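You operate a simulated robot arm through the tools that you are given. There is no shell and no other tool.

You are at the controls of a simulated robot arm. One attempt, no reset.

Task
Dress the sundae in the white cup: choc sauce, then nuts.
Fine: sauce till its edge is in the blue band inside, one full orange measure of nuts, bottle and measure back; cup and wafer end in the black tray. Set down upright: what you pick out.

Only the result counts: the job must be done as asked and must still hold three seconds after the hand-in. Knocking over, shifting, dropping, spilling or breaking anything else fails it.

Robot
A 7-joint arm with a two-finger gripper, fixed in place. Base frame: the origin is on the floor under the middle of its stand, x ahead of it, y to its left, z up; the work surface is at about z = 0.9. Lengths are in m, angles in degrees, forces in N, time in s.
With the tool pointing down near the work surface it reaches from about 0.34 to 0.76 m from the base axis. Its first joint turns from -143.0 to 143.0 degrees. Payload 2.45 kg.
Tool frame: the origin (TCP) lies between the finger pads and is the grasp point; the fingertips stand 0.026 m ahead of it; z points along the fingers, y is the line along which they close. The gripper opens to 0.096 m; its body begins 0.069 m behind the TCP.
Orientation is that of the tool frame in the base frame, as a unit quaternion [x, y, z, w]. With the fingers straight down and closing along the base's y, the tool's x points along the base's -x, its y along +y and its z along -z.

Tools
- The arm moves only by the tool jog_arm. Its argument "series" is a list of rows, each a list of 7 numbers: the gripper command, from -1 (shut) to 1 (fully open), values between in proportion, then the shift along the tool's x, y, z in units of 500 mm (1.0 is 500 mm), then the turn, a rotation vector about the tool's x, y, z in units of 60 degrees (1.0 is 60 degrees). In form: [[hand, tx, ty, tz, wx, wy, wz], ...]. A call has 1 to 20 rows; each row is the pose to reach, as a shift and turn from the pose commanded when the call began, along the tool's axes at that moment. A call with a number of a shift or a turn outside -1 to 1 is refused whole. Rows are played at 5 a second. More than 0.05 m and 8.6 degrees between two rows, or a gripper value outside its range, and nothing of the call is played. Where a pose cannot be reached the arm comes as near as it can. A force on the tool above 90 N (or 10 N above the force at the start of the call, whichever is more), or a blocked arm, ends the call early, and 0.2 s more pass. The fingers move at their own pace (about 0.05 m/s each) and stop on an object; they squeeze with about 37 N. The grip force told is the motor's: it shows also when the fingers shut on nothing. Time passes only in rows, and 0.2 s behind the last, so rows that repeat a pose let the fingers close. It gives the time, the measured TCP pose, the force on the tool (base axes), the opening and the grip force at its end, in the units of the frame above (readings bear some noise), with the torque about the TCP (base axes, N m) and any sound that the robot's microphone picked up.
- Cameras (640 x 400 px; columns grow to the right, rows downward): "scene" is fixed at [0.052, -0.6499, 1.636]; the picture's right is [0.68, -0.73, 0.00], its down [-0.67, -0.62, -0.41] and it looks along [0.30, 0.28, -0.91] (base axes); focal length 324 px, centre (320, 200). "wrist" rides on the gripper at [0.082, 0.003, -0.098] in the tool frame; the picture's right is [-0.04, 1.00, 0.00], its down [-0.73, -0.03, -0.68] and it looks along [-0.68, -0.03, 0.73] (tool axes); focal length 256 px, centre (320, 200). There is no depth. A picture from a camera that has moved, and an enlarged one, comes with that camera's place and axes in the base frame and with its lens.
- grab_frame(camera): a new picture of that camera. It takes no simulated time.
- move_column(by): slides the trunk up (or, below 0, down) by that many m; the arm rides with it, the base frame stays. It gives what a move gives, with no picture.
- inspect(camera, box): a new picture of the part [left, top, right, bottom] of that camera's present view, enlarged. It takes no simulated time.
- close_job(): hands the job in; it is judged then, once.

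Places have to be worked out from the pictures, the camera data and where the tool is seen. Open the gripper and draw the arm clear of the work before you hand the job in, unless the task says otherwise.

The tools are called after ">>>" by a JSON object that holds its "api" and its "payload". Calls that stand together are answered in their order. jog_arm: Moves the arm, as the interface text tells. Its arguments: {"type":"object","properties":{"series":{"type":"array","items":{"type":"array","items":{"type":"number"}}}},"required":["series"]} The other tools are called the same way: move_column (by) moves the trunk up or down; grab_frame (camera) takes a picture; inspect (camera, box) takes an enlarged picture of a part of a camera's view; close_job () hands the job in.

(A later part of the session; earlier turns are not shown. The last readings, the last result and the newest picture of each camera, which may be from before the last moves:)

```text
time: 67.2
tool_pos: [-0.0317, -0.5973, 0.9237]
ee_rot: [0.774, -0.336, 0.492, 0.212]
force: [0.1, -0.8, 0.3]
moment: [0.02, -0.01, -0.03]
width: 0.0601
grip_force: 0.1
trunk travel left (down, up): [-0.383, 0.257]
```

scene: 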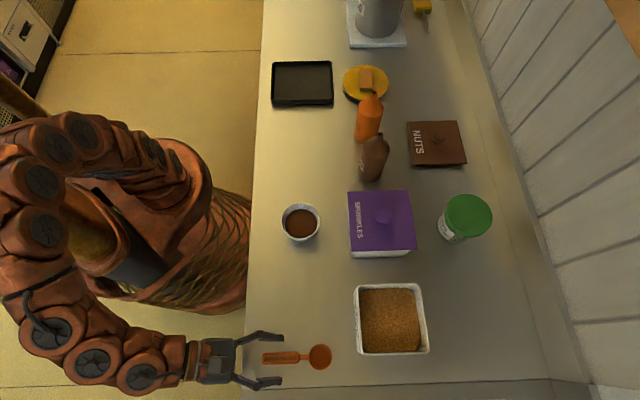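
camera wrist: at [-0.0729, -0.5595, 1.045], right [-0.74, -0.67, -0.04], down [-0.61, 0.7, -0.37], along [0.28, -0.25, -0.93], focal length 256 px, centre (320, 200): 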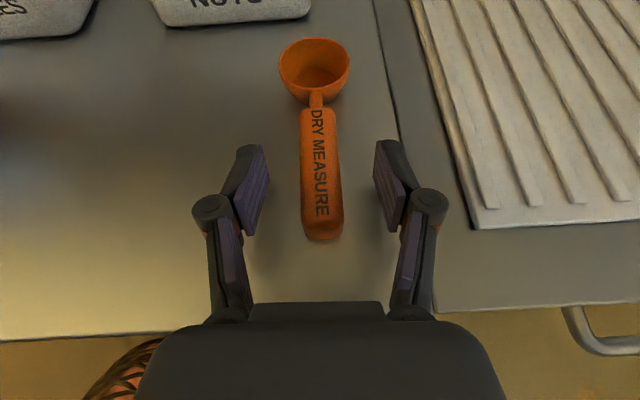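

Still no contact at z=0.9237. I note this as the measure's return pose (TCP −0.0317, −0.5975, 0.9237; trunk −0.383/+0.257) and close on the handle.

>>> {"api": "jog_arm", "payload": {"series": [[0, 0, 0, 0, 0, 0, 0], [-0.3, 0, 0, 0, 0, 0, 0], [-0.6, 0, 0, 0, 0, 0, 0], [-1, 0, 0, 0, 0, 0, 0], [-1, 0, 0, 0, 0, 0, 0], [-1, 0, 0, 0, 0, 0, 0]]}}

>>> {"api": "grab_frame", "payload": {"camera": "wrist"}}

>>> {"api": "inspect", "payload": {"camera": "scene", "box": [230, 320, 350, 395]}}

```text
time: 68.6
tool_pos: [-0.0309, -0.5982, 0.9233]
ee_rot: [0.774, -0.337, 0.492, 0.213]
force: [-0.2, 1.1, 0.7]
moment: [-0.03, 0.01, -0.02]
width: 0.0211
grip_force: 36.7
trunk travel left (down, up): [-0.383, 0.257]
```

```text
taken
camera wrist: at [-0.0729, -0.5595, 1.039], right [-0.74, -0.67, -0.04], down [-0.61, 0.7, -0.37], along [0.28, -0.25, -0.93], focal length 256 px, centre (320, 200)
```

wrist: 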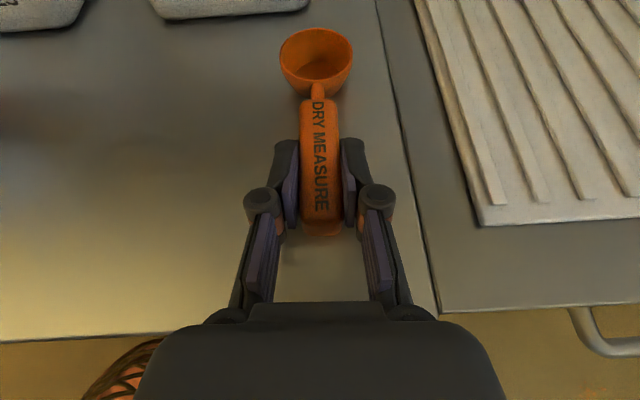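

```text
5.33 times, centred on (290, 358) of scene
camera zoom: at [0.052, -0.6499, 1.636], right [0.68, -0.73, 0.0], down [-0.67, -0.62, -0.41], along [0.3, 0.28, -0.91], focal length 1726 px, centre (480, -640)
```

zoom: 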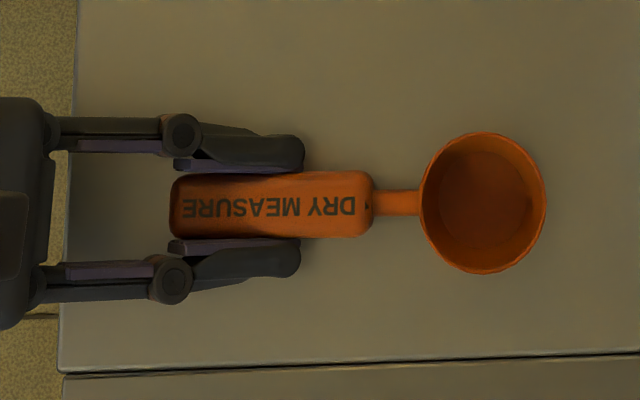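

The handle is firmly held (width 0.021). I lift by the trunk and look at the measure in hand.

>>> {"api": "move_column", "payload": {"by": 0.15}}

>>> {"api": "jog_arm", "payload": {"series": [[-1, 0, 0, 0, 0, 0, 0]]}}

>>> {"api": "grab_frame", "payload": {"camera": "wrist"}}

>>> {"api": "grab_frame", "payload": {"camera": "scene"}}

```text
time: 70.4
tool_pos: [-0.0311, -0.5973, 1.0738]
ee_rot: [0.775, -0.337, 0.492, 0.212]
force: [1.1, -0.6, 0.2]
moment: [-0.02, 0.04, -0.04]
width: 0.0209
grip_force: 36.7
trunk travel left (down, up): [-0.533, 0.107]
```

```text
time: 70.8
tool_pos: [-0.0318, -0.5974, 1.0737]
ee_rot: [0.775, -0.336, 0.492, 0.212]
force: [0.4, 0.2, 0.3]
moment: [0.03, 0.0, -0.01]
width: 0.0207
grip_force: 37.0
trunk travel left (down, up): [-0.533, 0.107]
```

```text
taken
camera wrist: at [-0.0729, -0.5595, 1.1889], right [-0.74, -0.67, -0.04], down [-0.61, 0.7, -0.37], along [0.28, -0.25, -0.93], focal length 256 px, centre (320, 200)
```

wrist: 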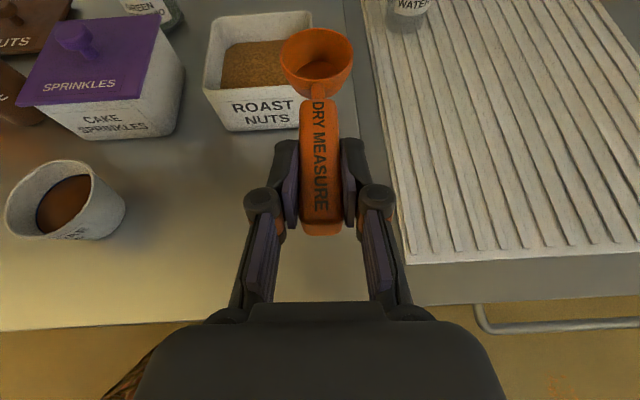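

```text
taken
```

scene: 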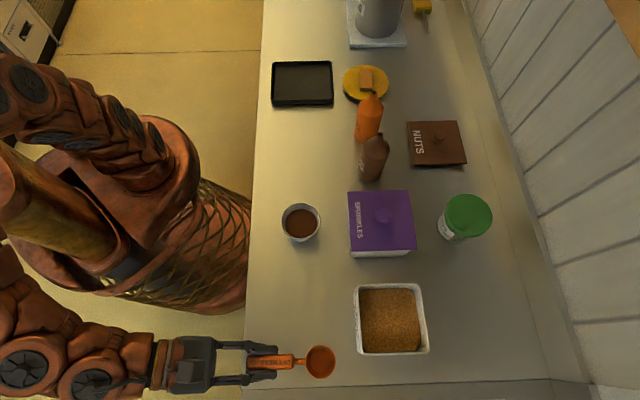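

The measure is held level. I zoom the scene view to get the bowl's position and depth in the hand.

>>> {"api": "inspect", "payload": {"camera": "scene", "box": [230, 320, 350, 395]}}

>>> {"api": "inspect", "payload": {"camera": "wrist", "box": [200, 0, 360, 130]}}

```text
5.33 times, centred on (290, 358) of scene
camera zoom: at [0.052, -0.6499, 1.636], right [0.68, -0.73, 0.0], down [-0.67, -0.62, -0.41], along [0.3, 0.28, -0.91], focal length 1726 px, centre (480, -640)
```

zoom: 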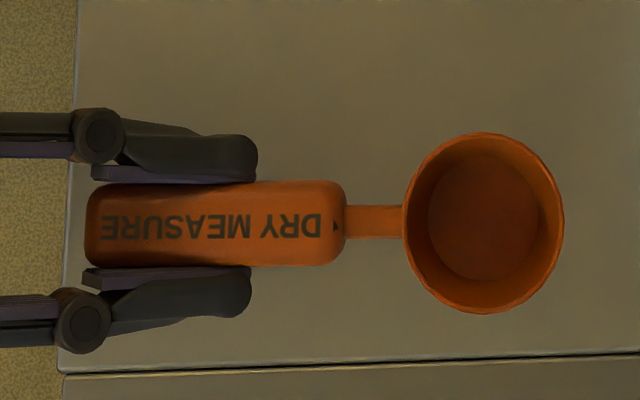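

```text
3.08 times, centred on (280, 65) of wrist
camera zoom: at [-0.0729, -0.5595, 1.1889], right [-0.74, -0.67, -0.04], down [-0.61, 0.7, -0.37], along [0.28, -0.25, -0.93], focal length 788 px, centre (443, 615)
```

zoom: 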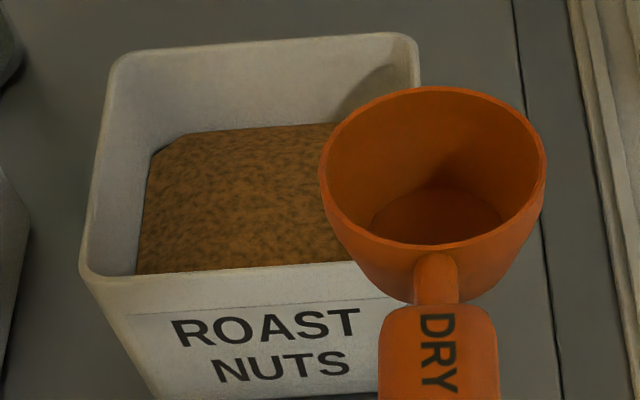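

From these views: bowl rim centre sits 0.096 m ahead of the TCP, ~0.005 below it, bowl ≈0.047 wide and ≈0.02 deep; nuts surface is at about z≈0.943, box rim ≈0.978. I move the level measure over the box (bowl at p≈0.656, s≈−0.356) at the current height.

>>> {"api": "jog_arm", "payload": {"series": [[-1, 0.0247, -0.03, 0.0525, 0, 0, 0], [-1, 0.0494, -0.06, 0.105, 0, 0, 0], [-1, 0.0741, -0.09, 0.1574, 0, 0, 0], [-1, 0.0988, -0.12, 0.2099, 0, 0, 0], [-1, 0.1235, -0.15, 0.2624, 0, 0, 0], [-1, 0.1235, -0.15, 0.2624, 0, 0, 0]]}}

>>> {"api": "grab_frame", "payload": {"camera": "wrist"}}

>>> {"api": "inspect", "payload": {"camera": "scene", "box": [300, 250, 460, 370]}}

```text
time: 72.2
tool_pos: [0.1226, -0.652, 1.0745]
ee_rot: [0.774, -0.336, 0.492, 0.212]
force: [0.5, 0.5, -0.6]
moment: [0.04, 0.03, 0.0]
width: 0.021
grip_force: 37.3
trunk travel left (down, up): [-0.533, 0.107]
```

```text
taken
camera wrist: at [0.0808, -0.6144, 1.1894], right [-0.74, -0.67, -0.04], down [-0.61, 0.7, -0.37], along [0.28, -0.25, -0.93], focal length 256 px, centre (320, 200)
```

wrist: 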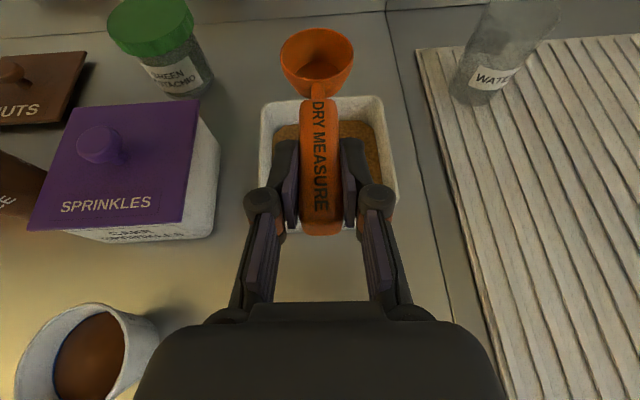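

```text
3.33 times, centred on (380, 310) of scene
camera zoom: at [0.052, -0.6499, 1.636], right [0.68, -0.73, 0.0], down [-0.67, -0.62, -0.41], along [0.3, 0.28, -0.91], focal length 1078 px, centre (120, -167)
```

zoom: 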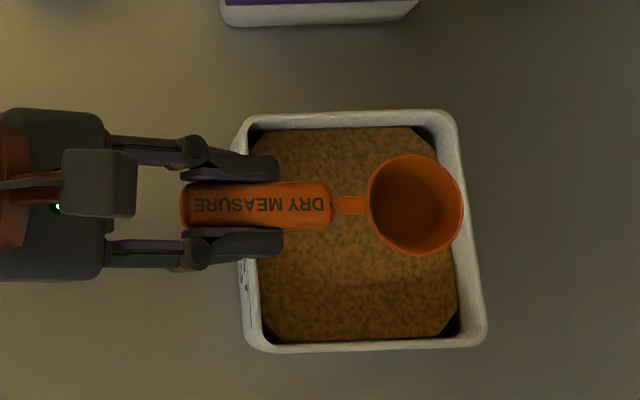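

The bowl hovers over the nuts as computed. I pitch it down 45° about the bowl (opening still up-forward), staying above the box.

>>> {"api": "jog_arm", "payload": {"series": [[-1, 0.0168, 0, -0.001, 0, -0.1333, 0], [-1, 0.0342, 0, 0.003, 0, -0.2667, 0], [-1, 0.0516, 0, 0.0106, 0, -0.4, 0], [-1, 0.0694, 0, 0.0222, 0, -0.5333, 0], [-1, 0.086, 0, 0.0372, 0, -0.6667, 0], [-1, 0.0964, 0, 0.05, 0, -0.75, 0], [-1, 0.0964, 0, 0.05, 0, -0.75, 0]]}}

>>> {"api": "grab_frame", "payload": {"camera": "wrist"}}

>>> {"api": "inspect", "payload": {"camera": "scene", "box": [300, 250, 460, 370]}}

```text
time: 73.8
tool_pos: [0.1495, -0.6842, 1.1069]
ee_rot: [0.904, -0.393, 0.157, 0.067]
force: [-0.4, 0.0, -0.7]
moment: [0.01, 0.04, -0.03]
width: 0.021
grip_force: 36.7
trunk travel left (down, up): [-0.533, 0.107]
```

```text
taken
camera wrist: at [0.1751, -0.7177, 1.2267], right [-0.76, -0.65, -0.02], down [-0.61, 0.69, 0.39], along [-0.25, 0.31, -0.92], focal length 256 px, centre (320, 200)
```

wrist: 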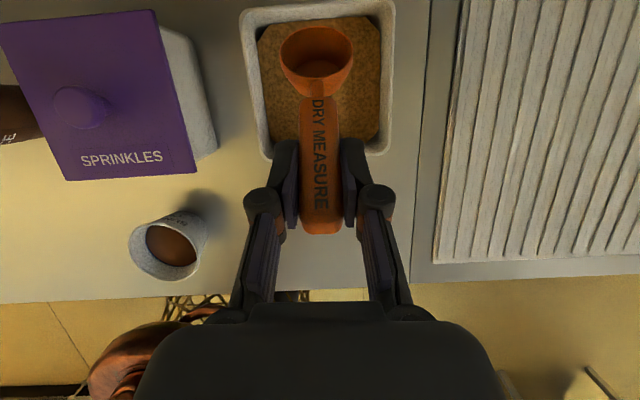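

```text
3.33 times, centred on (380, 310) of scene
camera zoom: at [0.052, -0.6499, 1.636], right [0.68, -0.73, 0.0], down [-0.67, -0.62, -0.41], along [0.3, 0.28, -0.91], focal length 1078 px, centre (120, -167)
```

zoom: 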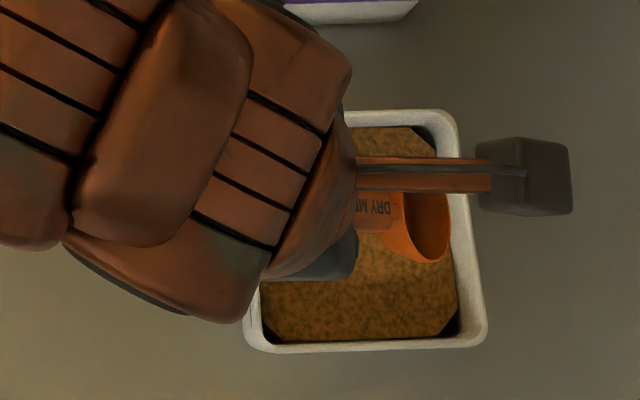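

Pitched as intended, with bowl centre at p≈0.667, z≈1.035. I lower 7 cm toward the nuts and look before touching.

>>> {"api": "jog_arm", "payload": {"series": [[-1, -0.0158, 0, 0.0439, 0, 0, 0], [-1, -0.0316, 0, 0.0878, 0, 0, 0], [-1, -0.0475, 0, 0.1317, 0, 0, 0], [-1, -0.0475, 0, 0.1317, 0, 0, 0]]}}

>>> {"api": "grab_frame", "payload": {"camera": "wrist"}}

>>> {"api": "inspect", "payload": {"camera": "wrist", "box": [220, 0, 420, 180]}}

```text
time: 74.8
tool_pos: [0.1493, -0.6838, 1.038]
ee_rot: [0.904, -0.392, 0.158, 0.067]
force: [-0.2, 0.7, -0.8]
moment: [0.01, -0.02, 0.03]
width: 0.0212
grip_force: 36.9
trunk travel left (down, up): [-0.533, 0.107]
```

```text
taken
camera wrist: at [0.1756, -0.7178, 1.1582], right [-0.75, -0.66, -0.02], down [-0.61, 0.69, 0.39], along [-0.25, 0.3, -0.92], focal length 256 px, centre (320, 200)
```

wrist: 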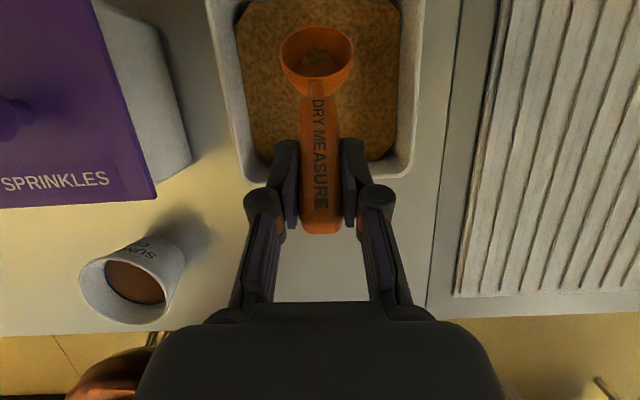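

```text
2.22 times, centred on (320, 90) of wrist
camera zoom: at [0.1756, -0.7178, 1.1582], right [-0.75, -0.66, -0.02], down [-0.61, 0.69, 0.39], along [-0.25, 0.3, -0.92], focal length 569 px, centre (320, 444)
```

zoom: 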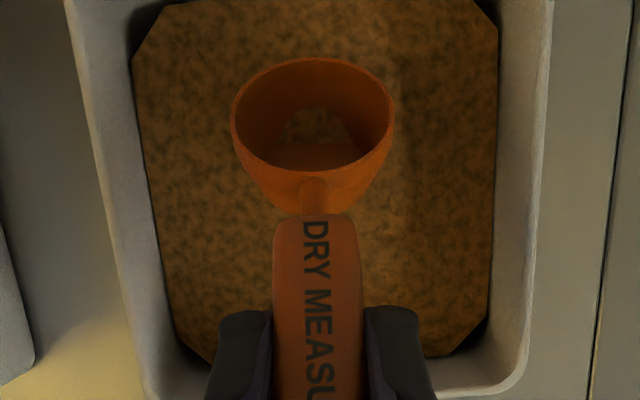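

The nuts surface already cuts into the tipped bowl's low edge, with no resistance. I lower another 3.3 cm so the bowl is buried.

>>> {"api": "jog_arm", "payload": {"series": [[-1, -0.0075, 0, 0.0207, 0, 0, 0], [-1, -0.015, 0, 0.0414, 0, 0, 0], [-1, -0.0224, 0, 0.0621, 0, 0, 0], [-1, -0.0224, 0, 0.0621, 0, 0, 0]]}}

>>> {"api": "inspect", "payload": {"camera": "wrist", "box": [220, 0, 420, 180]}}

>>> {"api": "grab_frame", "payload": {"camera": "scene"}}

```text
time: 75.8
tool_pos: [0.1501, -0.6821, 1.0051]
ee_rot: [0.904, -0.392, 0.158, 0.068]
force: [0.5, 0.9, 0.0]
moment: [0.0, 0.0, 0.0]
width: 0.0211
grip_force: 36.6
trunk travel left (down, up): [-0.533, 0.107]
```

```text
2.22 times, centred on (320, 90) of wrist
camera zoom: at [0.1757, -0.7162, 1.1248], right [-0.75, -0.66, -0.02], down [-0.61, 0.69, 0.39], along [-0.25, 0.3, -0.92], focal length 569 px, centre (320, 444)
```

zoom: 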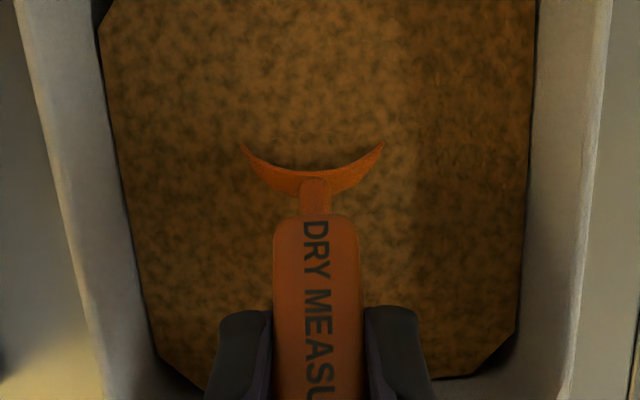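

```text
taken
```

scene: 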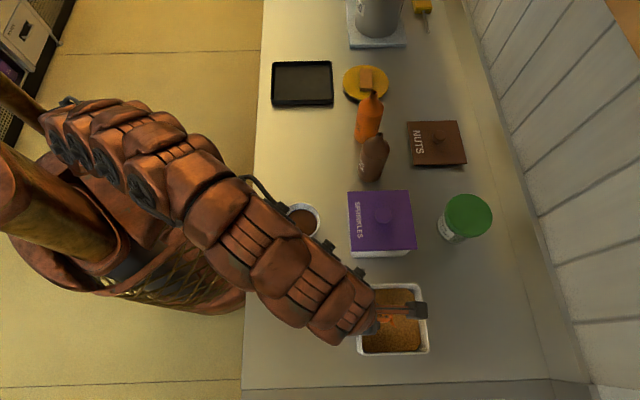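

Only a small crescent of the handle-side lip shows above the nuts. I lower 3 mm more, then scoop: push slightly forward and bring the bowl up while levelling, keeping the handle above the box's near rim.

>>> {"api": "jog_arm", "payload": {"series": [[-1, -0.001, 0, 0.003, 0, 0, 0], [-1, -0.002, 0, 0.0056, 0, 0, 0]]}}

>>> {"api": "inspect", "payload": {"camera": "wrist", "box": [220, 0, 420, 180]}}

```text
time: 76.4
tool_pos: [0.1512, -0.6826, 1.0011]
ee_rot: [0.904, -0.392, 0.158, 0.068]
force: [0.2, -0.1, -0.6]
moment: [0.02, 0.04, -0.01]
width: 0.0209
grip_force: 37.2
trunk travel left (down, up): [-0.533, 0.107]
```

```text
2.22 times, centred on (320, 90) of wrist
camera zoom: at [0.1764, -0.7163, 1.1211], right [-0.75, -0.66, -0.02], down [-0.61, 0.69, 0.39], along [-0.25, 0.3, -0.92], focal length 569 px, centre (320, 444)
```

zoom: 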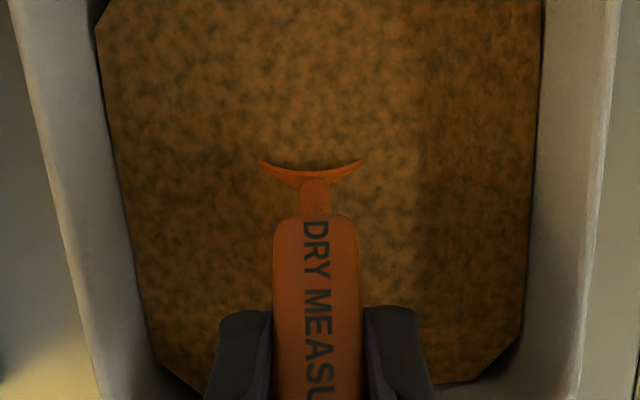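

Estimated nuts level is z≈0.9426. I now follow the exit path: tilt decreasing from 45° to 0° while rising, bowl kept near the far side so that the handle clears the near rim.

>>> {"api": "jog_arm", "payload": {"series": [[-1, -0.001, 0, -0.0012, 0, 0.0833, 0], [-1, -0.005, 0, -0.0106, 0, 0.1667, 0], [-1, -0.0122, 0, -0.0196, 0, 0.25, 0], [-1, -0.019, 0, -0.026, 0, 0.3333, 0], [-1, -0.0254, 0, -0.029, 0, 0.4167, 0], [-1, -0.0308, 0, -0.0312, 0, 0.5, 0], [-1, -0.035, 0, -0.0328, 0, 0.5833, 0], [-1, -0.0382, 0, -0.0336, 0, 0.6667, 0], [-1, -0.0392, 0, -0.0352, 0, 0.75, 0], [-1, -0.023, 0, -0.0804, 0, 0.75, 0], [-1, -0.023, 0, -0.0804, 0, 0.75, 0]]}}

>>> {"api": "grab_frame", "payload": {"camera": "wrist"}}

>>> {"api": "inspect", "payload": {"camera": "scene", "box": [340, 270, 440, 370]}}

>>> {"api": "inspect", "payload": {"camera": "wrist", "box": [250, 0, 390, 120]}}

```text
time: 78.8
tool_pos: [0.1346, -0.6653, 1.0363]
ee_rot: [0.774, -0.336, 0.492, 0.212]
force: [-0.2, -0.2, 0.0]
moment: [0.02, 0.04, -0.03]
width: 0.0211
grip_force: 36.9
trunk travel left (down, up): [-0.533, 0.107]
```

```text
taken
camera wrist: at [0.094, -0.6269, 1.152], right [-0.74, -0.67, -0.04], down [-0.61, 0.7, -0.37], along [0.28, -0.25, -0.93], focal length 256 px, centre (320, 200)
```

wrist: 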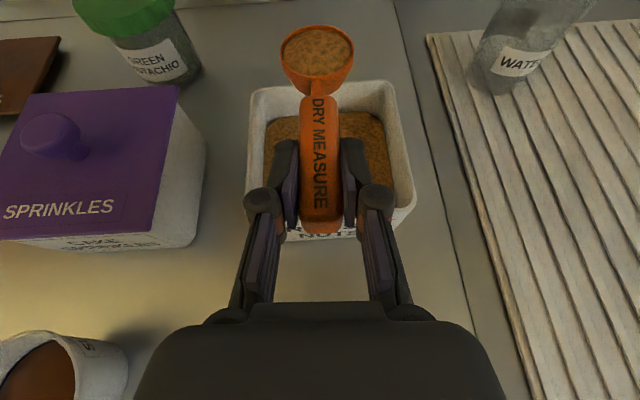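

```text
4.00 times, centred on (390, 320) of scene
camera zoom: at [0.052, -0.6499, 1.636], right [0.68, -0.73, 0.0], down [-0.67, -0.62, -0.41], along [0.3, 0.28, -0.91], focal length 1294 px, centre (40, -280)
```

zoom: 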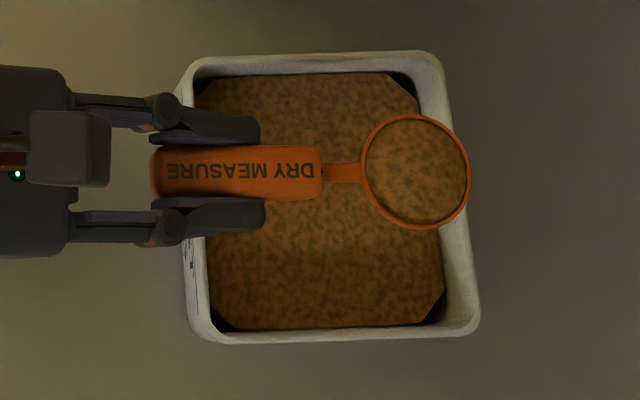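

```text
3.33 times, centred on (320, 60) of wrist
camera zoom: at [0.094, -0.6269, 1.152], right [-0.74, -0.67, -0.04], down [-0.61, 0.7, -0.37], along [0.28, -0.25, -0.93], focal length 853 px, centre (320, 667)
```

zoom: 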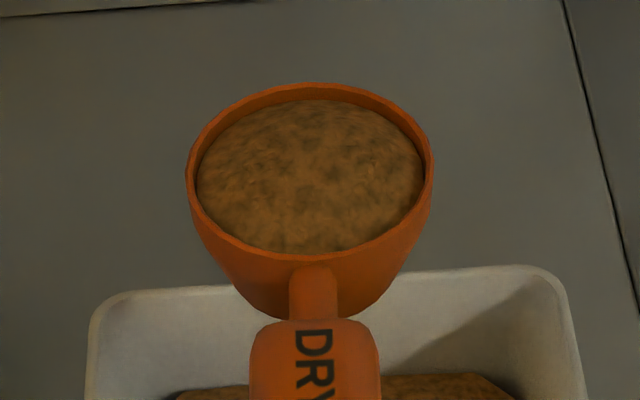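

The measure came up filled with a domed heap. I zoom in closer to judge whether it is really full to the rim.

>>> {"api": "inspect", "payload": {"camera": "scene", "box": [425, 295, 465, 330]}}

>>> {"api": "inspect", "payload": {"camera": "wrist", "box": [280, 20, 360, 75]}}

>>> {"api": "inspect", "payload": {"camera": "scene", "box": [425, 290, 475, 340]}}

```text
11.43 times, centred on (445, 312) of scene
camera zoom: at [0.052, -0.6499, 1.636], right [0.68, -0.73, 0.0], down [-0.67, -0.62, -0.41], along [0.3, 0.28, -0.91], focal length 3698 px, centre (-1109, -1086)
```

zoom: 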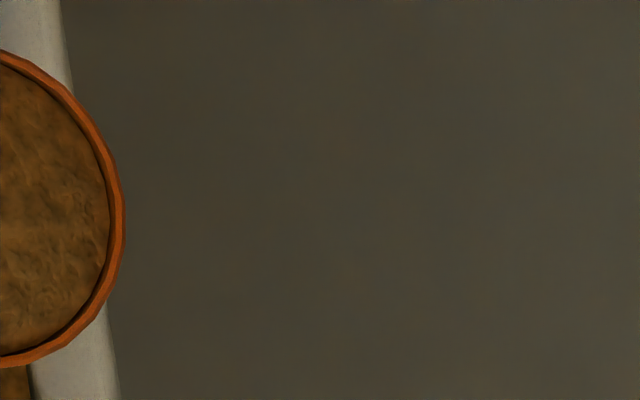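

```text
7.27 times, centred on (320, 48) of wrist
camera zoom: at [0.094, -0.6269, 1.152], right [-0.74, -0.67, -0.04], down [-0.61, 0.7, -0.37], along [0.28, -0.25, -0.93], focal length 1862 px, centre (320, 1309)
```

zoom: 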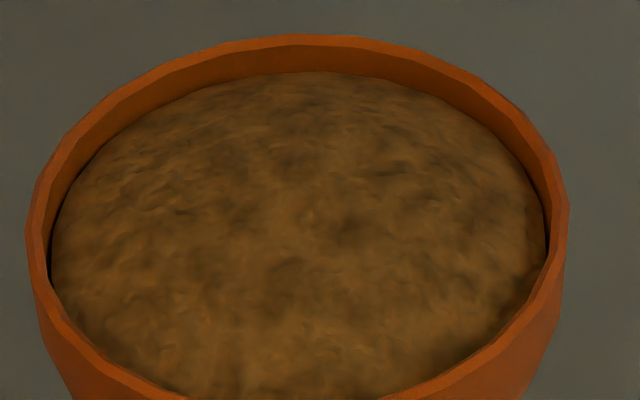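

```text
8.00 times, centred on (450, 315) of scene
camera zoom: at [0.052, -0.6499, 1.636], right [0.68, -0.73, 0.0], down [-0.67, -0.62, -0.41], along [0.3, 0.28, -0.91], focal length 2588 px, centre (-720, -720)
```

zoom: 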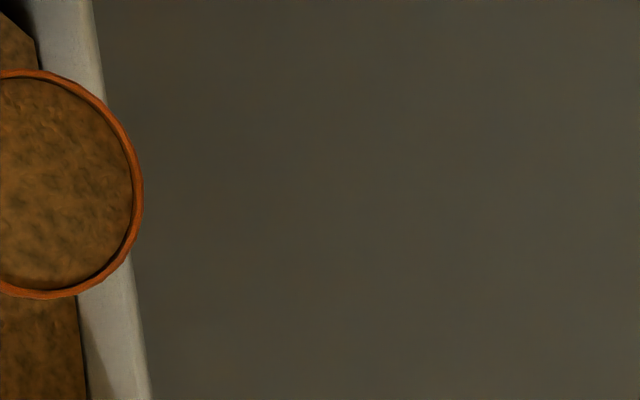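

It looks full (domed, edge within ~2 mm of the rim). To be certain, I repeat the dip along the same safe path once more, fully buried for a moment, and compare the fill afterwards.

>>> {"api": "jog_arm", "payload": {"series": [[-1, -0.0398, 0, 0.0188, 0, 0, 0], [-1, -0.041, 0, 0.0202, 0, -0.0833, 0], [-1, -0.0394, 0, 0.023, 0, -0.1667, 0], [-1, -0.0376, 0, 0.027, 0, -0.25, 0], [-1, -0.0352, 0, 0.0322, 0, -0.3333, 0], [-1, -0.0328, 0, 0.0392, 0, -0.4167, 0], [-1, -0.0324, 0, 0.0484, 0, -0.5, 0], [-1, -0.034, 0, 0.06, 0, -0.5833, 0], [-1, -0.0362, 0, 0.0726, 0, -0.6667, 0], [-1, -0.0386, 0, 0.085, 0, -0.75, 0], [-1, -0.0386, 0, 0.085, 0, -0.75, 0], [-1, -0.0386, 0, 0.085, 0, -0.75, 0]]}}

>>> {"api": "inspect", "payload": {"camera": "wrist", "box": [220, 0, 420, 180]}}

```text
time: 81.4
tool_pos: [0.1569, -0.6871, 0.9997]
ee_rot: [0.904, -0.392, 0.158, 0.067]
force: [1.9, -1.5, 10.4]
moment: [-0.7, -0.73, 0.02]
width: 0.0209
grip_force: 37.0
trunk travel left (down, up): [-0.533, 0.107]
```

```text
2.22 times, centred on (320, 90) of wrist
camera zoom: at [0.182, -0.7204, 1.12], right [-0.76, -0.66, -0.02], down [-0.61, 0.69, 0.39], along [-0.24, 0.3, -0.92], focal length 569 px, centre (320, 444)
```

zoom: 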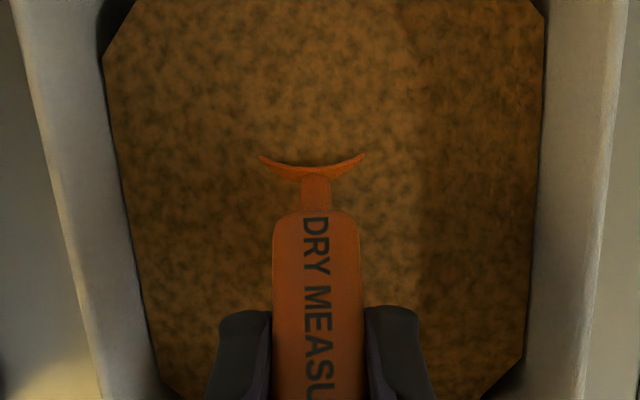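

The bowl is lightly touching the box floor (10 N), so I go no deeper. I lift 3 mm first and then repeat the exit path.

>>> {"api": "jog_arm", "payload": {"series": [[-1, 0.002, 0, -0.0056, 0, 0, 0], [-1, -0.0082, 0, -0.012, 0, 0.0833, 0], [-1, -0.016, 0, -0.0218, 0, 0.1667, 0], [-1, -0.023, 0, -0.031, 0, 0.25, 0], [-1, -0.03, 0, -0.0372, 0, 0.3333, 0], [-1, -0.0366, 0, -0.0402, 0, 0.4167, 0], [-1, -0.0418, 0, -0.0424, 0, 0.5, 0], [-1, -0.046, 0, -0.044, 0, 0.5833, 0], [-1, -0.0492, 0, -0.0446, 0, 0.6667, 0], [-1, -0.0502, 0, -0.0464, 0, 0.75, 0], [-1, -0.0344, 0, -0.0902, 0, 0.75, 0], [-1, -0.0344, 0, -0.0902, 0, 0.75, 0]]}}

>>> {"api": "inspect", "payload": {"camera": "wrist", "box": [280, 20, 360, 75]}}

>>> {"api": "grab_frame", "payload": {"camera": "wrist"}}

>>> {"api": "inspect", "payload": {"camera": "scene", "box": [340, 270, 440, 370]}}

```text
time: 84.0
tool_pos: [0.1336, -0.6642, 1.0351]
ee_rot: [0.774, -0.337, 0.491, 0.213]
force: [-0.2, 0.4, -0.9]
moment: [0.0, 0.02, 0.01]
width: 0.021
grip_force: 37.0
trunk travel left (down, up): [-0.533, 0.107]
```

```text
7.27 times, centred on (320, 48) of wrist
camera zoom: at [0.093, -0.6251, 1.1526], right [-0.74, -0.67, -0.04], down [-0.61, 0.7, -0.37], along [0.28, -0.25, -0.93], focal length 1862 px, centre (320, 1309)
```

zoom: 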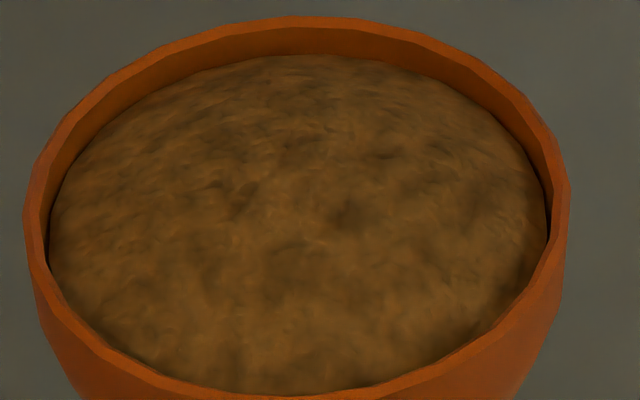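

```text
taken
camera wrist: at [0.093, -0.6251, 1.1526], right [-0.74, -0.67, -0.04], down [-0.61, 0.7, -0.37], along [0.28, -0.25, -0.93], focal length 256 px, centre (320, 200)
```

wrist: 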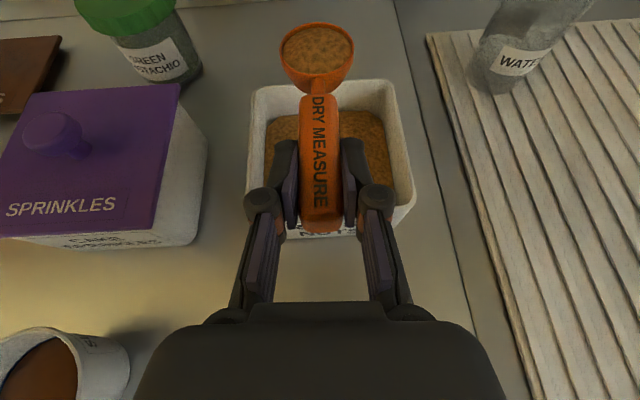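

```text
4.00 times, centred on (390, 320) of scene
camera zoom: at [0.052, -0.6499, 1.636], right [0.68, -0.73, 0.0], down [-0.67, -0.62, -0.41], along [0.3, 0.28, -0.91], focal length 1294 px, centre (40, -280)
```

zoom: 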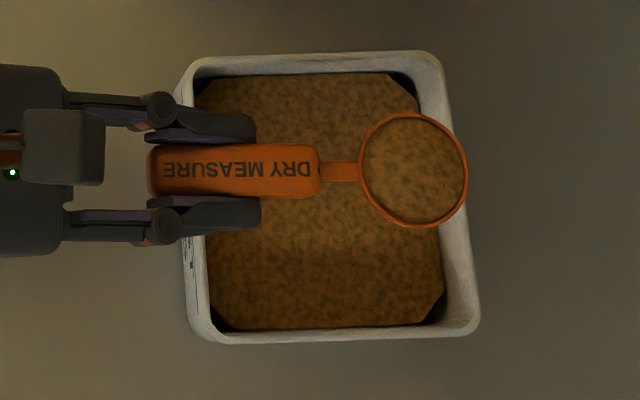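

The fill looks identical to the first scoop — saturated, i.e. a full measure — and the box hasn't moved. I retreat slowly with the level measure toward the near side of the counter.

>>> {"api": "jog_arm", "payload": {"series": [[-1, -0.0081, 0, -0.0211, 0, 0, 0], [-1, -0.0242, 0, -0.0635, 0, 0, 0], [-1, -0.0403, 0, -0.1058, 0, 0, 0], [-1, -0.0564, 0, -0.1481, 0, 0, 0], [-1, -0.0725, 0, -0.1904, 0, 0, 0], [-1, -0.0886, 0, -0.2327, 0, 0, 0], [-1, -0.1047, 0, -0.275, 0, 0, 0], [-1, -0.1128, 0, -0.2962, 0, 0, 0], [-1, -0.1128, 0, -0.2962, 0, 0, 0]]}}

>>> {"api": "grab_frame", "payload": {"camera": "wrist"}}

>>> {"api": "grab_frame", "payload": {"camera": "scene"}}

```text
time: 86.0
tool_pos: [0.0253, -0.5476, 1.0476]
ee_rot: [0.774, -0.336, 0.492, 0.212]
force: [-0.5, -0.3, -0.5]
moment: [0.03, 0.0, 0.0]
width: 0.0212
grip_force: 36.9
trunk travel left (down, up): [-0.533, 0.107]
```

```text
taken
camera wrist: at [-0.016, -0.5101, 1.1621], right [-0.74, -0.67, -0.04], down [-0.61, 0.7, -0.37], along [0.28, -0.25, -0.93], focal length 256 px, centre (320, 200)
```

wrist: 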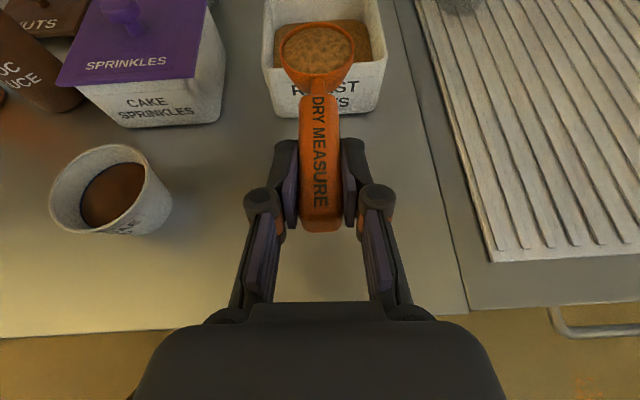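

```text
taken
```

scene: 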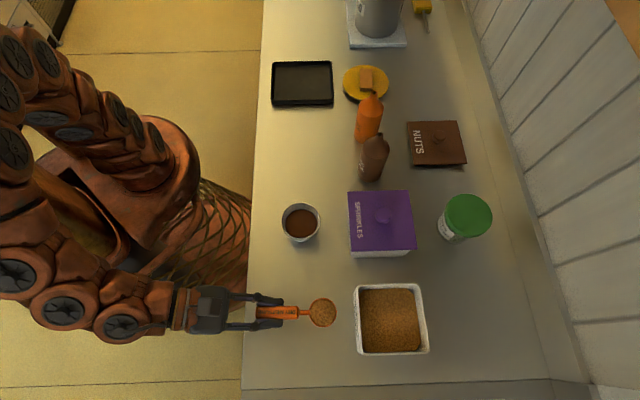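

The measure is level and full at p≈0.418, s≈−0.355. I now move toward the cup while yawing left (to bring the bowl over the cup from the right side), in small steps so I can check that the hand stays level.

>>> {"api": "jog_arm", "payload": {"series": [[-1, -0.0018, -0.0338, -0.004, 0.0886, 0, -0.0417], [-1, -0.0037, -0.0676, -0.008, 0.1772, 0, -0.0834], [-1, -0.0037, -0.0676, -0.008, 0.1772, 0, -0.0834]]}}

```text
time: 86.8
tool_pos: [0.0472, -0.5215, 1.0474]
ee_rot: [0.805, -0.254, 0.511, 0.161]
force: [0.8, 0.1, -0.7]
moment: [0.01, 0.03, 0.01]
width: 0.0208
grip_force: 37.2
trunk travel left (down, up): [-0.533, 0.107]
```

Level and on path (heading −35°). Next step of the same size.

>>> {"api": "jog_arm", "payload": {"series": [[-1, 0.0011, -0.0339, 0.0024, 0.0886, 0, -0.0417], [-1, 0.0022, -0.0678, 0.0047, 0.1772, 0, -0.0834], [-1, 0.0022, -0.0678, 0.0047, 0.1772, 0, -0.0834]]}}

```text
time: 87.6
tool_pos: [0.0693, -0.4968, 1.0462]
ee_rot: [0.827, -0.172, 0.524, 0.107]
force: [-0.1, -0.2, -0.6]
moment: [0.05, 0.05, 0.02]
width: 0.0212
grip_force: 37.1
trunk travel left (down, up): [-0.533, 0.107]
```

Still exact (heading −23.5°). Continue.

>>> {"api": "jog_arm", "payload": {"series": [[-1, 0.004, -0.0327, 0.0086, 0.0886, 0, -0.0417], [-1, 0.0081, -0.0654, 0.0172, 0.1772, 0, -0.0834], [-1, 0.0081, -0.0654, 0.0172, 0.1772, 0, -0.0834]]}}

>>> {"api": "grab_frame", "payload": {"camera": "wrist"}}

>>> {"api": "grab_frame", "payload": {"camera": "scene"}}

```text
time: 88.4
tool_pos: [0.0896, -0.4703, 1.0479]
ee_rot: [0.84, -0.086, 0.533, 0.052]
force: [-0.2, 0.2, -0.8]
moment: [-0.01, 0.03, 0.02]
width: 0.0211
grip_force: 36.7
trunk travel left (down, up): [-0.533, 0.107]
```

```text
taken
camera wrist: at [0.0345, -0.4618, 1.1628], right [-0.22, -0.98, -0.04], down [-0.9, 0.22, -0.38], along [0.37, -0.05, -0.93], focal length 256 px, centre (320, 200)
```

wrist: 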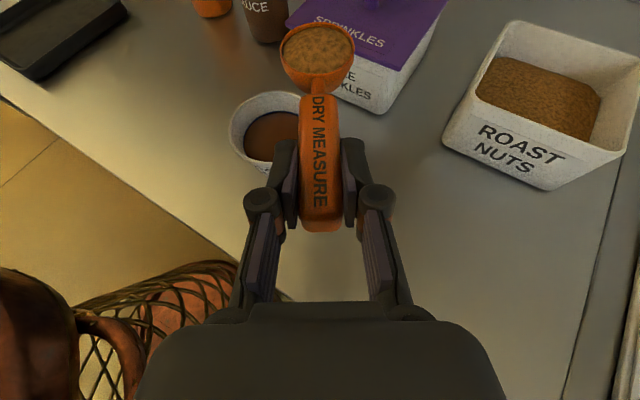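

```text
taken
```

scene: 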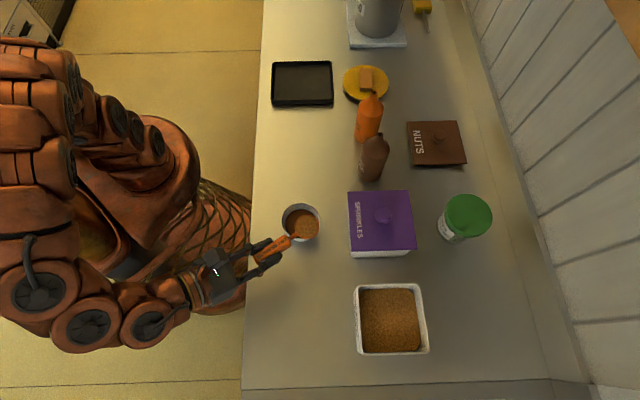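

The bowl is almost over the cup and the hand is level at heading −12°. I shift the last 5 cm so the bowl is over the cup centre, then lower 3.5 cm.

>>> {"api": "jog_arm", "payload": {"series": [[-1, 0.0017, -0.0341, 0.0037, 0, 0, 0], [-1, 0.0035, -0.0682, 0.0073, 0, 0, 0], [-1, 0.0052, -0.1022, 0.011, 0, 0, 0], [-1, -0.0265, -0.1022, 0.0259, 0, 0, 0], [-1, -0.0582, -0.1022, 0.0408, 0, 0, 0], [-1, -0.0582, -0.1022, 0.0408, 0, 0, 0]]}}

>>> {"api": "inspect", "payload": {"camera": "scene", "box": [240, 170, 360, 280]}}

>>> {"api": "grab_frame", "payload": {"camera": "wrist"}}

```text
time: 89.8
tool_pos: [0.1081, -0.4218, 1.0147]
ee_rot: [0.84, -0.086, 0.534, 0.053]
force: [-0.8, 0.7, -0.5]
moment: [-0.01, 0.05, 0.01]
width: 0.0211
grip_force: 37.5
trunk travel left (down, up): [-0.533, 0.107]
```

```text
3.64 times, centred on (300, 225) of scene
camera zoom: at [0.052, -0.6499, 1.636], right [0.68, -0.73, 0.0], down [-0.67, -0.62, -0.41], along [0.3, 0.28, -0.91], focal length 1176 px, centre (393, 109)
```

zoom: 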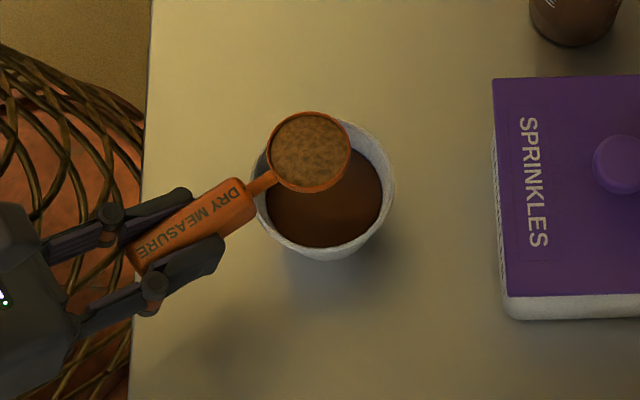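

```text
taken
camera wrist: at [0.0517, -0.4142, 1.1291], right [-0.22, -0.98, -0.04], down [-0.9, 0.22, -0.38], along [0.37, -0.05, -0.93], focal length 256 px, centre (320, 200)
```

wrist: 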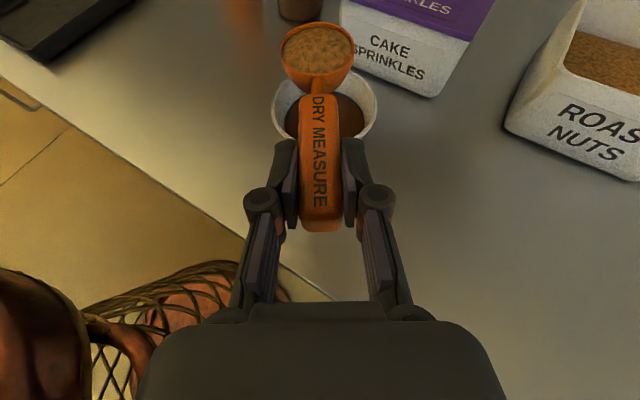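

The bowl centre is within ~6 mm of the cup's centre, about 5 cm above the sauce. I begin tipping by pitching about the bowl, first to 30°, and check.

>>> {"api": "jog_arm", "payload": {"series": [[-1, 0.0238, 0, -0.0078, 0, -0.125, 0], [-1, 0.0486, 0, -0.0126, 0, -0.25, 0], [-1, 0.0736, 0, -0.0144, 0, -0.375, 0], [-1, 0.0988, 0, -0.0124, 0, -0.5, 0], [-1, 0.0988, 0, -0.0124, 0, -0.5, 0]]}}

>>> {"api": "inspect", "payload": {"camera": "scene", "box": [240, 170, 360, 280]}}

>>> {"api": "grab_frame", "payload": {"camera": "wrist"}}

```text
time: 91.0
tool_pos: [0.1238, -0.4252, 1.0604]
ee_rot: [0.949, -0.097, 0.298, 0.029]
force: [0.7, 0.7, -0.7]
moment: [0.01, 0.03, 0.02]
width: 0.0209
grip_force: 36.5
trunk travel left (down, up): [-0.533, 0.107]
```

```text
3.64 times, centred on (300, 225) of scene
camera zoom: at [0.052, -0.6499, 1.636], right [0.68, -0.73, 0.0], down [-0.67, -0.62, -0.41], along [0.3, 0.28, -0.91], focal length 1176 px, centre (393, 109)
```

zoom: 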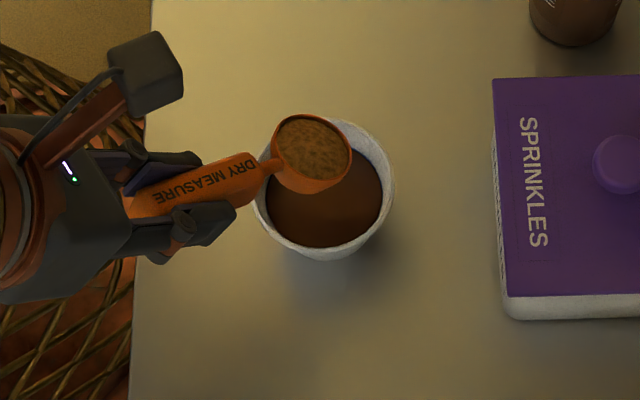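

```text
taken
camera wrist: at [0.1311, -0.4305, 1.1875], right [-0.23, -0.97, -0.03], down [-0.96, 0.23, 0.14], along [-0.13, 0.06, -0.99], focal length 256 px, centre (320, 200)
```

wrist: 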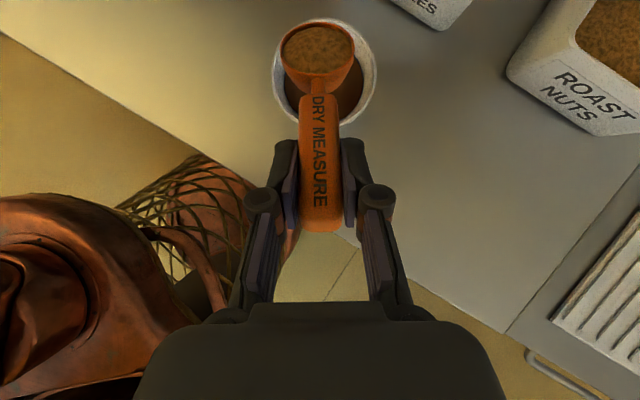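

No nuts have slipped at 30° and the pose follows exactly. I continue to 60°.

>>> {"api": "jog_arm", "payload": {"series": [[-1, 0.024, 0, -0.008, 0, -0.125, 0], [-1, 0.0484, 0, -0.013, 0, -0.25, 0], [-1, 0.0738, 0, -0.0142, 0, -0.375, 0], [-1, 0.0986, 0, -0.0124, 0, -0.5, 0], [-1, 0.0986, 0, -0.0124, 0, -0.5, 0]]}}

>>> {"api": "inspect", "payload": {"camera": "scene", "box": [240, 170, 360, 280]}}

>>> {"api": "inspect", "payload": {"camera": "wrist", "box": [230, 0, 410, 140]}}

```text
time: 92.2
tool_pos: [0.1586, -0.4319, 1.0945]
ee_rot: [0.994, -0.103, 0.042, 0.004]
force: [0.9, 0.5, -0.9]
moment: [-0.04, 0.01, -0.03]
width: 0.0212
grip_force: 36.3
trunk travel left (down, up): [-0.533, 0.107]
```

```text
3.64 times, centred on (300, 225) of scene
camera zoom: at [0.052, -0.6499, 1.636], right [0.68, -0.73, 0.0], down [-0.67, -0.62, -0.41], along [0.3, 0.28, -0.91], focal length 1176 px, centre (393, 109)
```

zoom: 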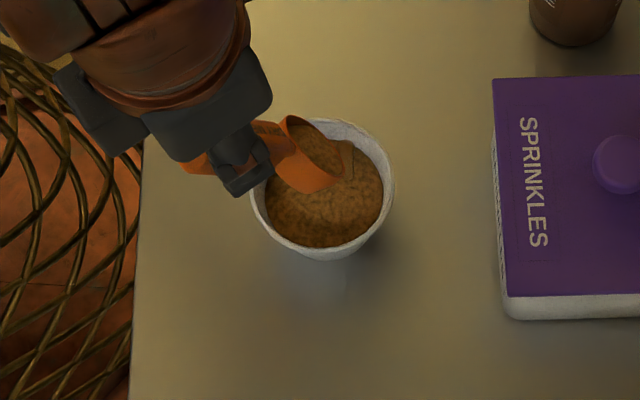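

```text
2.86 times, centred on (320, 70) of wrist
camera zoom: at [0.2276, -0.4494, 1.1986], right [-0.24, -0.97, -0.01], down [-0.77, 0.19, 0.62], along [-0.6, 0.15, -0.79], focal length 731 px, centre (320, 571)
```

zoom: 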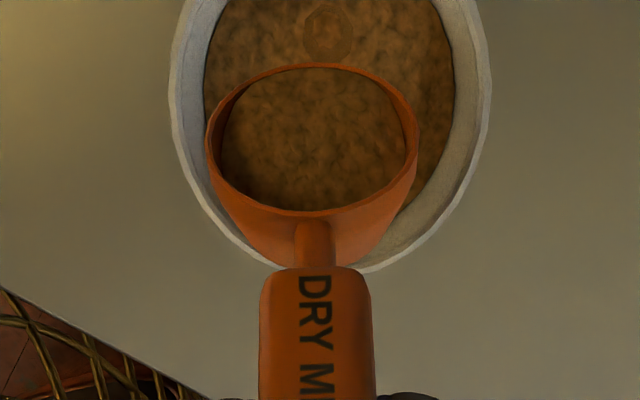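

Nuts are flowing at 60° and land in the middle of the cup. I hold this tilt for a second to let them run out.

>>> {"api": "jog_arm", "payload": {"series": [[-1, 0, 0, 0, 0, 0, 0], [-1, 0, 0, 0, 0, 0, 0], [-1, 0, 0, 0, 0, 0, 0], [-1, 0, 0, 0, 0, 0, 0]]}}

>>> {"api": "inspect", "payload": {"camera": "scene", "box": [240, 170, 360, 280]}}

>>> {"api": "inspect", "payload": {"camera": "wrist", "box": [230, 0, 410, 140]}}

```text
time: 93.2
tool_pos: [0.1595, -0.4321, 1.0945]
ee_rot: [0.994, -0.101, 0.043, 0.003]
force: [0.0, 1.2, -1.5]
moment: [-0.02, 0.01, 0.02]
width: 0.021
grip_force: 37.0
trunk travel left (down, up): [-0.533, 0.107]
```

```text
3.64 times, centred on (300, 225) of scene
camera zoom: at [0.052, -0.6499, 1.636], right [0.68, -0.73, 0.0], down [-0.67, -0.62, -0.41], along [0.3, 0.28, -0.91], focal length 1176 px, centre (393, 109)
```

zoom: 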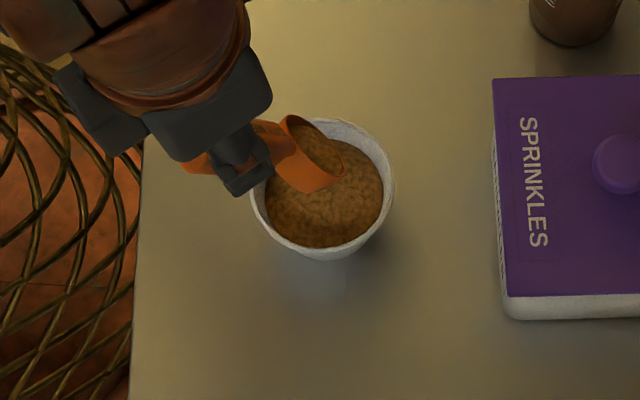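

```text
2.86 times, centred on (320, 70) of wrist
camera zoom: at [0.2277, -0.4493, 1.1988], right [-0.24, -0.97, -0.01], down [-0.77, 0.19, 0.61], along [-0.6, 0.15, -0.79], focal length 731 px, centre (320, 571)
```

zoom: 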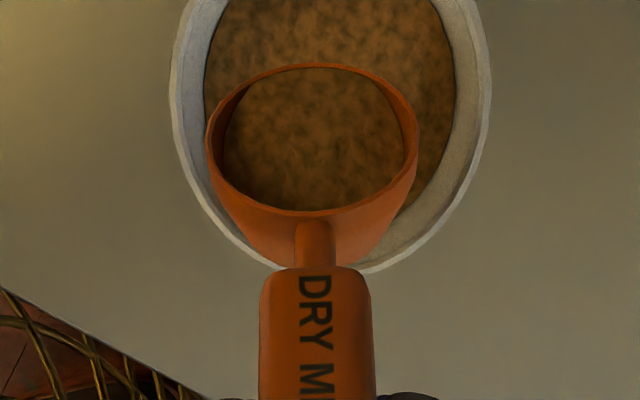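

The flow paused with some nuts still in the bowl, so I tip further to 75°.

>>> {"api": "jog_arm", "payload": {"series": [[-1, 0.024, 0, -0.008, 0, -0.125, 0], [-1, 0.0486, 0, -0.0128, 0, -0.25, 0], [-1, 0.0486, 0, -0.0128, 0, -0.25, 0]]}}

>>> {"api": "inspect", "payload": {"camera": "scene", "box": [240, 170, 360, 280]}}

>>> {"api": "inspect", "payload": {"camera": "wrist", "box": [230, 0, 410, 140]}}

```text
time: 94.0
tool_pos: [0.1819, -0.4387, 1.1036]
ee_rot: [0.991, -0.102, -0.088, -0.01]
force: [0.1, 0.7, -0.7]
moment: [0.0, 0.0, 0.02]
width: 0.0212
grip_force: 36.9
trunk travel left (down, up): [-0.533, 0.107]
```

```text
3.64 times, centred on (300, 225) of scene
camera zoom: at [0.052, -0.6499, 1.636], right [0.68, -0.73, 0.0], down [-0.67, -0.62, -0.41], along [0.3, 0.28, -0.91], focal length 1176 px, centre (393, 109)
```

zoom: 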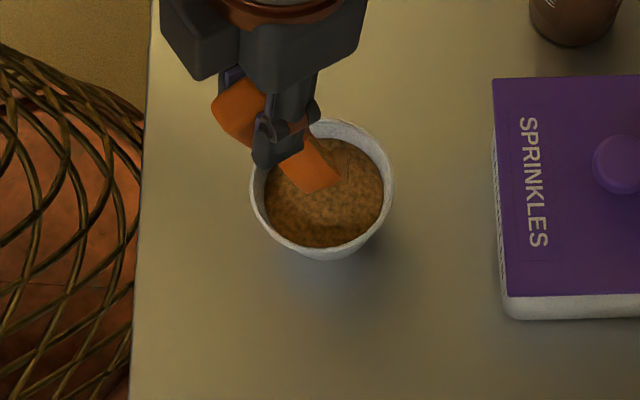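

```text
2.86 times, centred on (320, 70) of wrist
camera zoom: at [0.2752, -0.4592, 1.1849], right [-0.24, -0.97, 0.01], down [-0.58, 0.15, 0.8], along [-0.78, 0.19, -0.6], focal length 731 px, centre (320, 571)
```

zoom: 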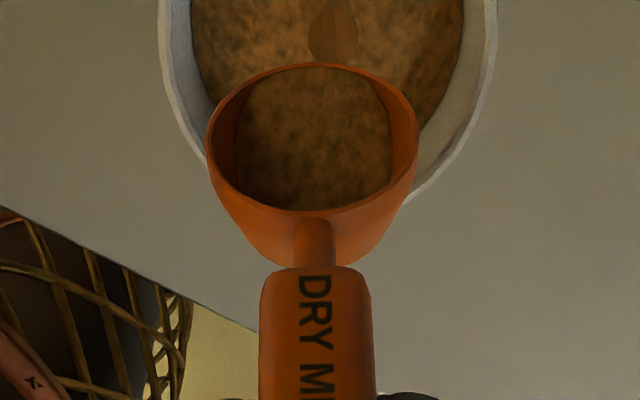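

Flowing again at 75°. I hold briefly and then tip to 90°.

>>> {"api": "jog_arm", "payload": {"series": [[-1, 0, 0, 0, 0, 0, 0], [-1, 0, 0, 0, 0, 0, 0], [-1, 0.0238, 0, -0.008, 0, -0.125, 0], [-1, 0.0484, 0, -0.0128, 0, -0.25, 0], [-1, 0.0484, 0, -0.0128, 0, -0.25, 0], [-1, 0.0484, 0, -0.0128, 0, -0.25, 0]]}}

>>> {"api": "inspect", "payload": {"camera": "scene", "box": [240, 170, 360, 280]}}

>>> {"api": "inspect", "payload": {"camera": "wrist", "box": [230, 0, 410, 140]}}

```text
time: 95.4
tool_pos: [0.2077, -0.441, 1.1047]
ee_rot: [0.971, -0.098, -0.217, -0.023]
force: [0.7, 0.7, -0.3]
moment: [-0.03, -0.01, 0.02]
width: 0.0211
grip_force: 36.6
trunk travel left (down, up): [-0.533, 0.107]
```

```text
3.64 times, centred on (300, 225) of scene
camera zoom: at [0.052, -0.6499, 1.636], right [0.68, -0.73, 0.0], down [-0.67, -0.62, -0.41], along [0.3, 0.28, -0.91], focal length 1176 px, centre (393, 109)
```

zoom: 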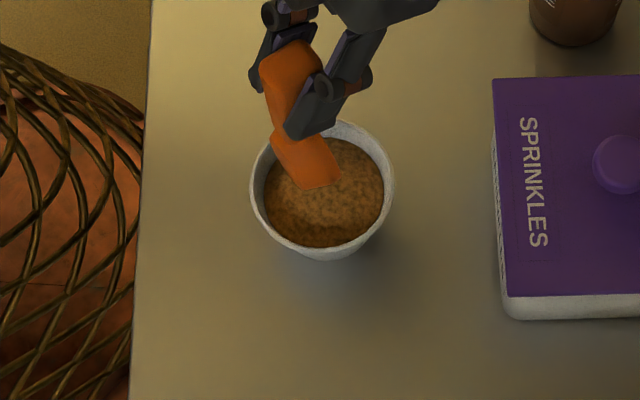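

```text
2.86 times, centred on (320, 70) of wrist
camera zoom: at [0.3184, -0.4665, 1.1591], right [-0.24, -0.97, 0.01], down [-0.36, 0.1, 0.93], along [-0.9, 0.21, -0.38], focal length 731 px, centre (320, 571)
```

zoom: 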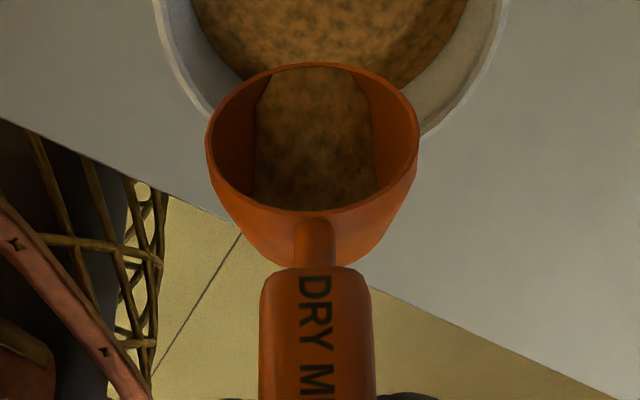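

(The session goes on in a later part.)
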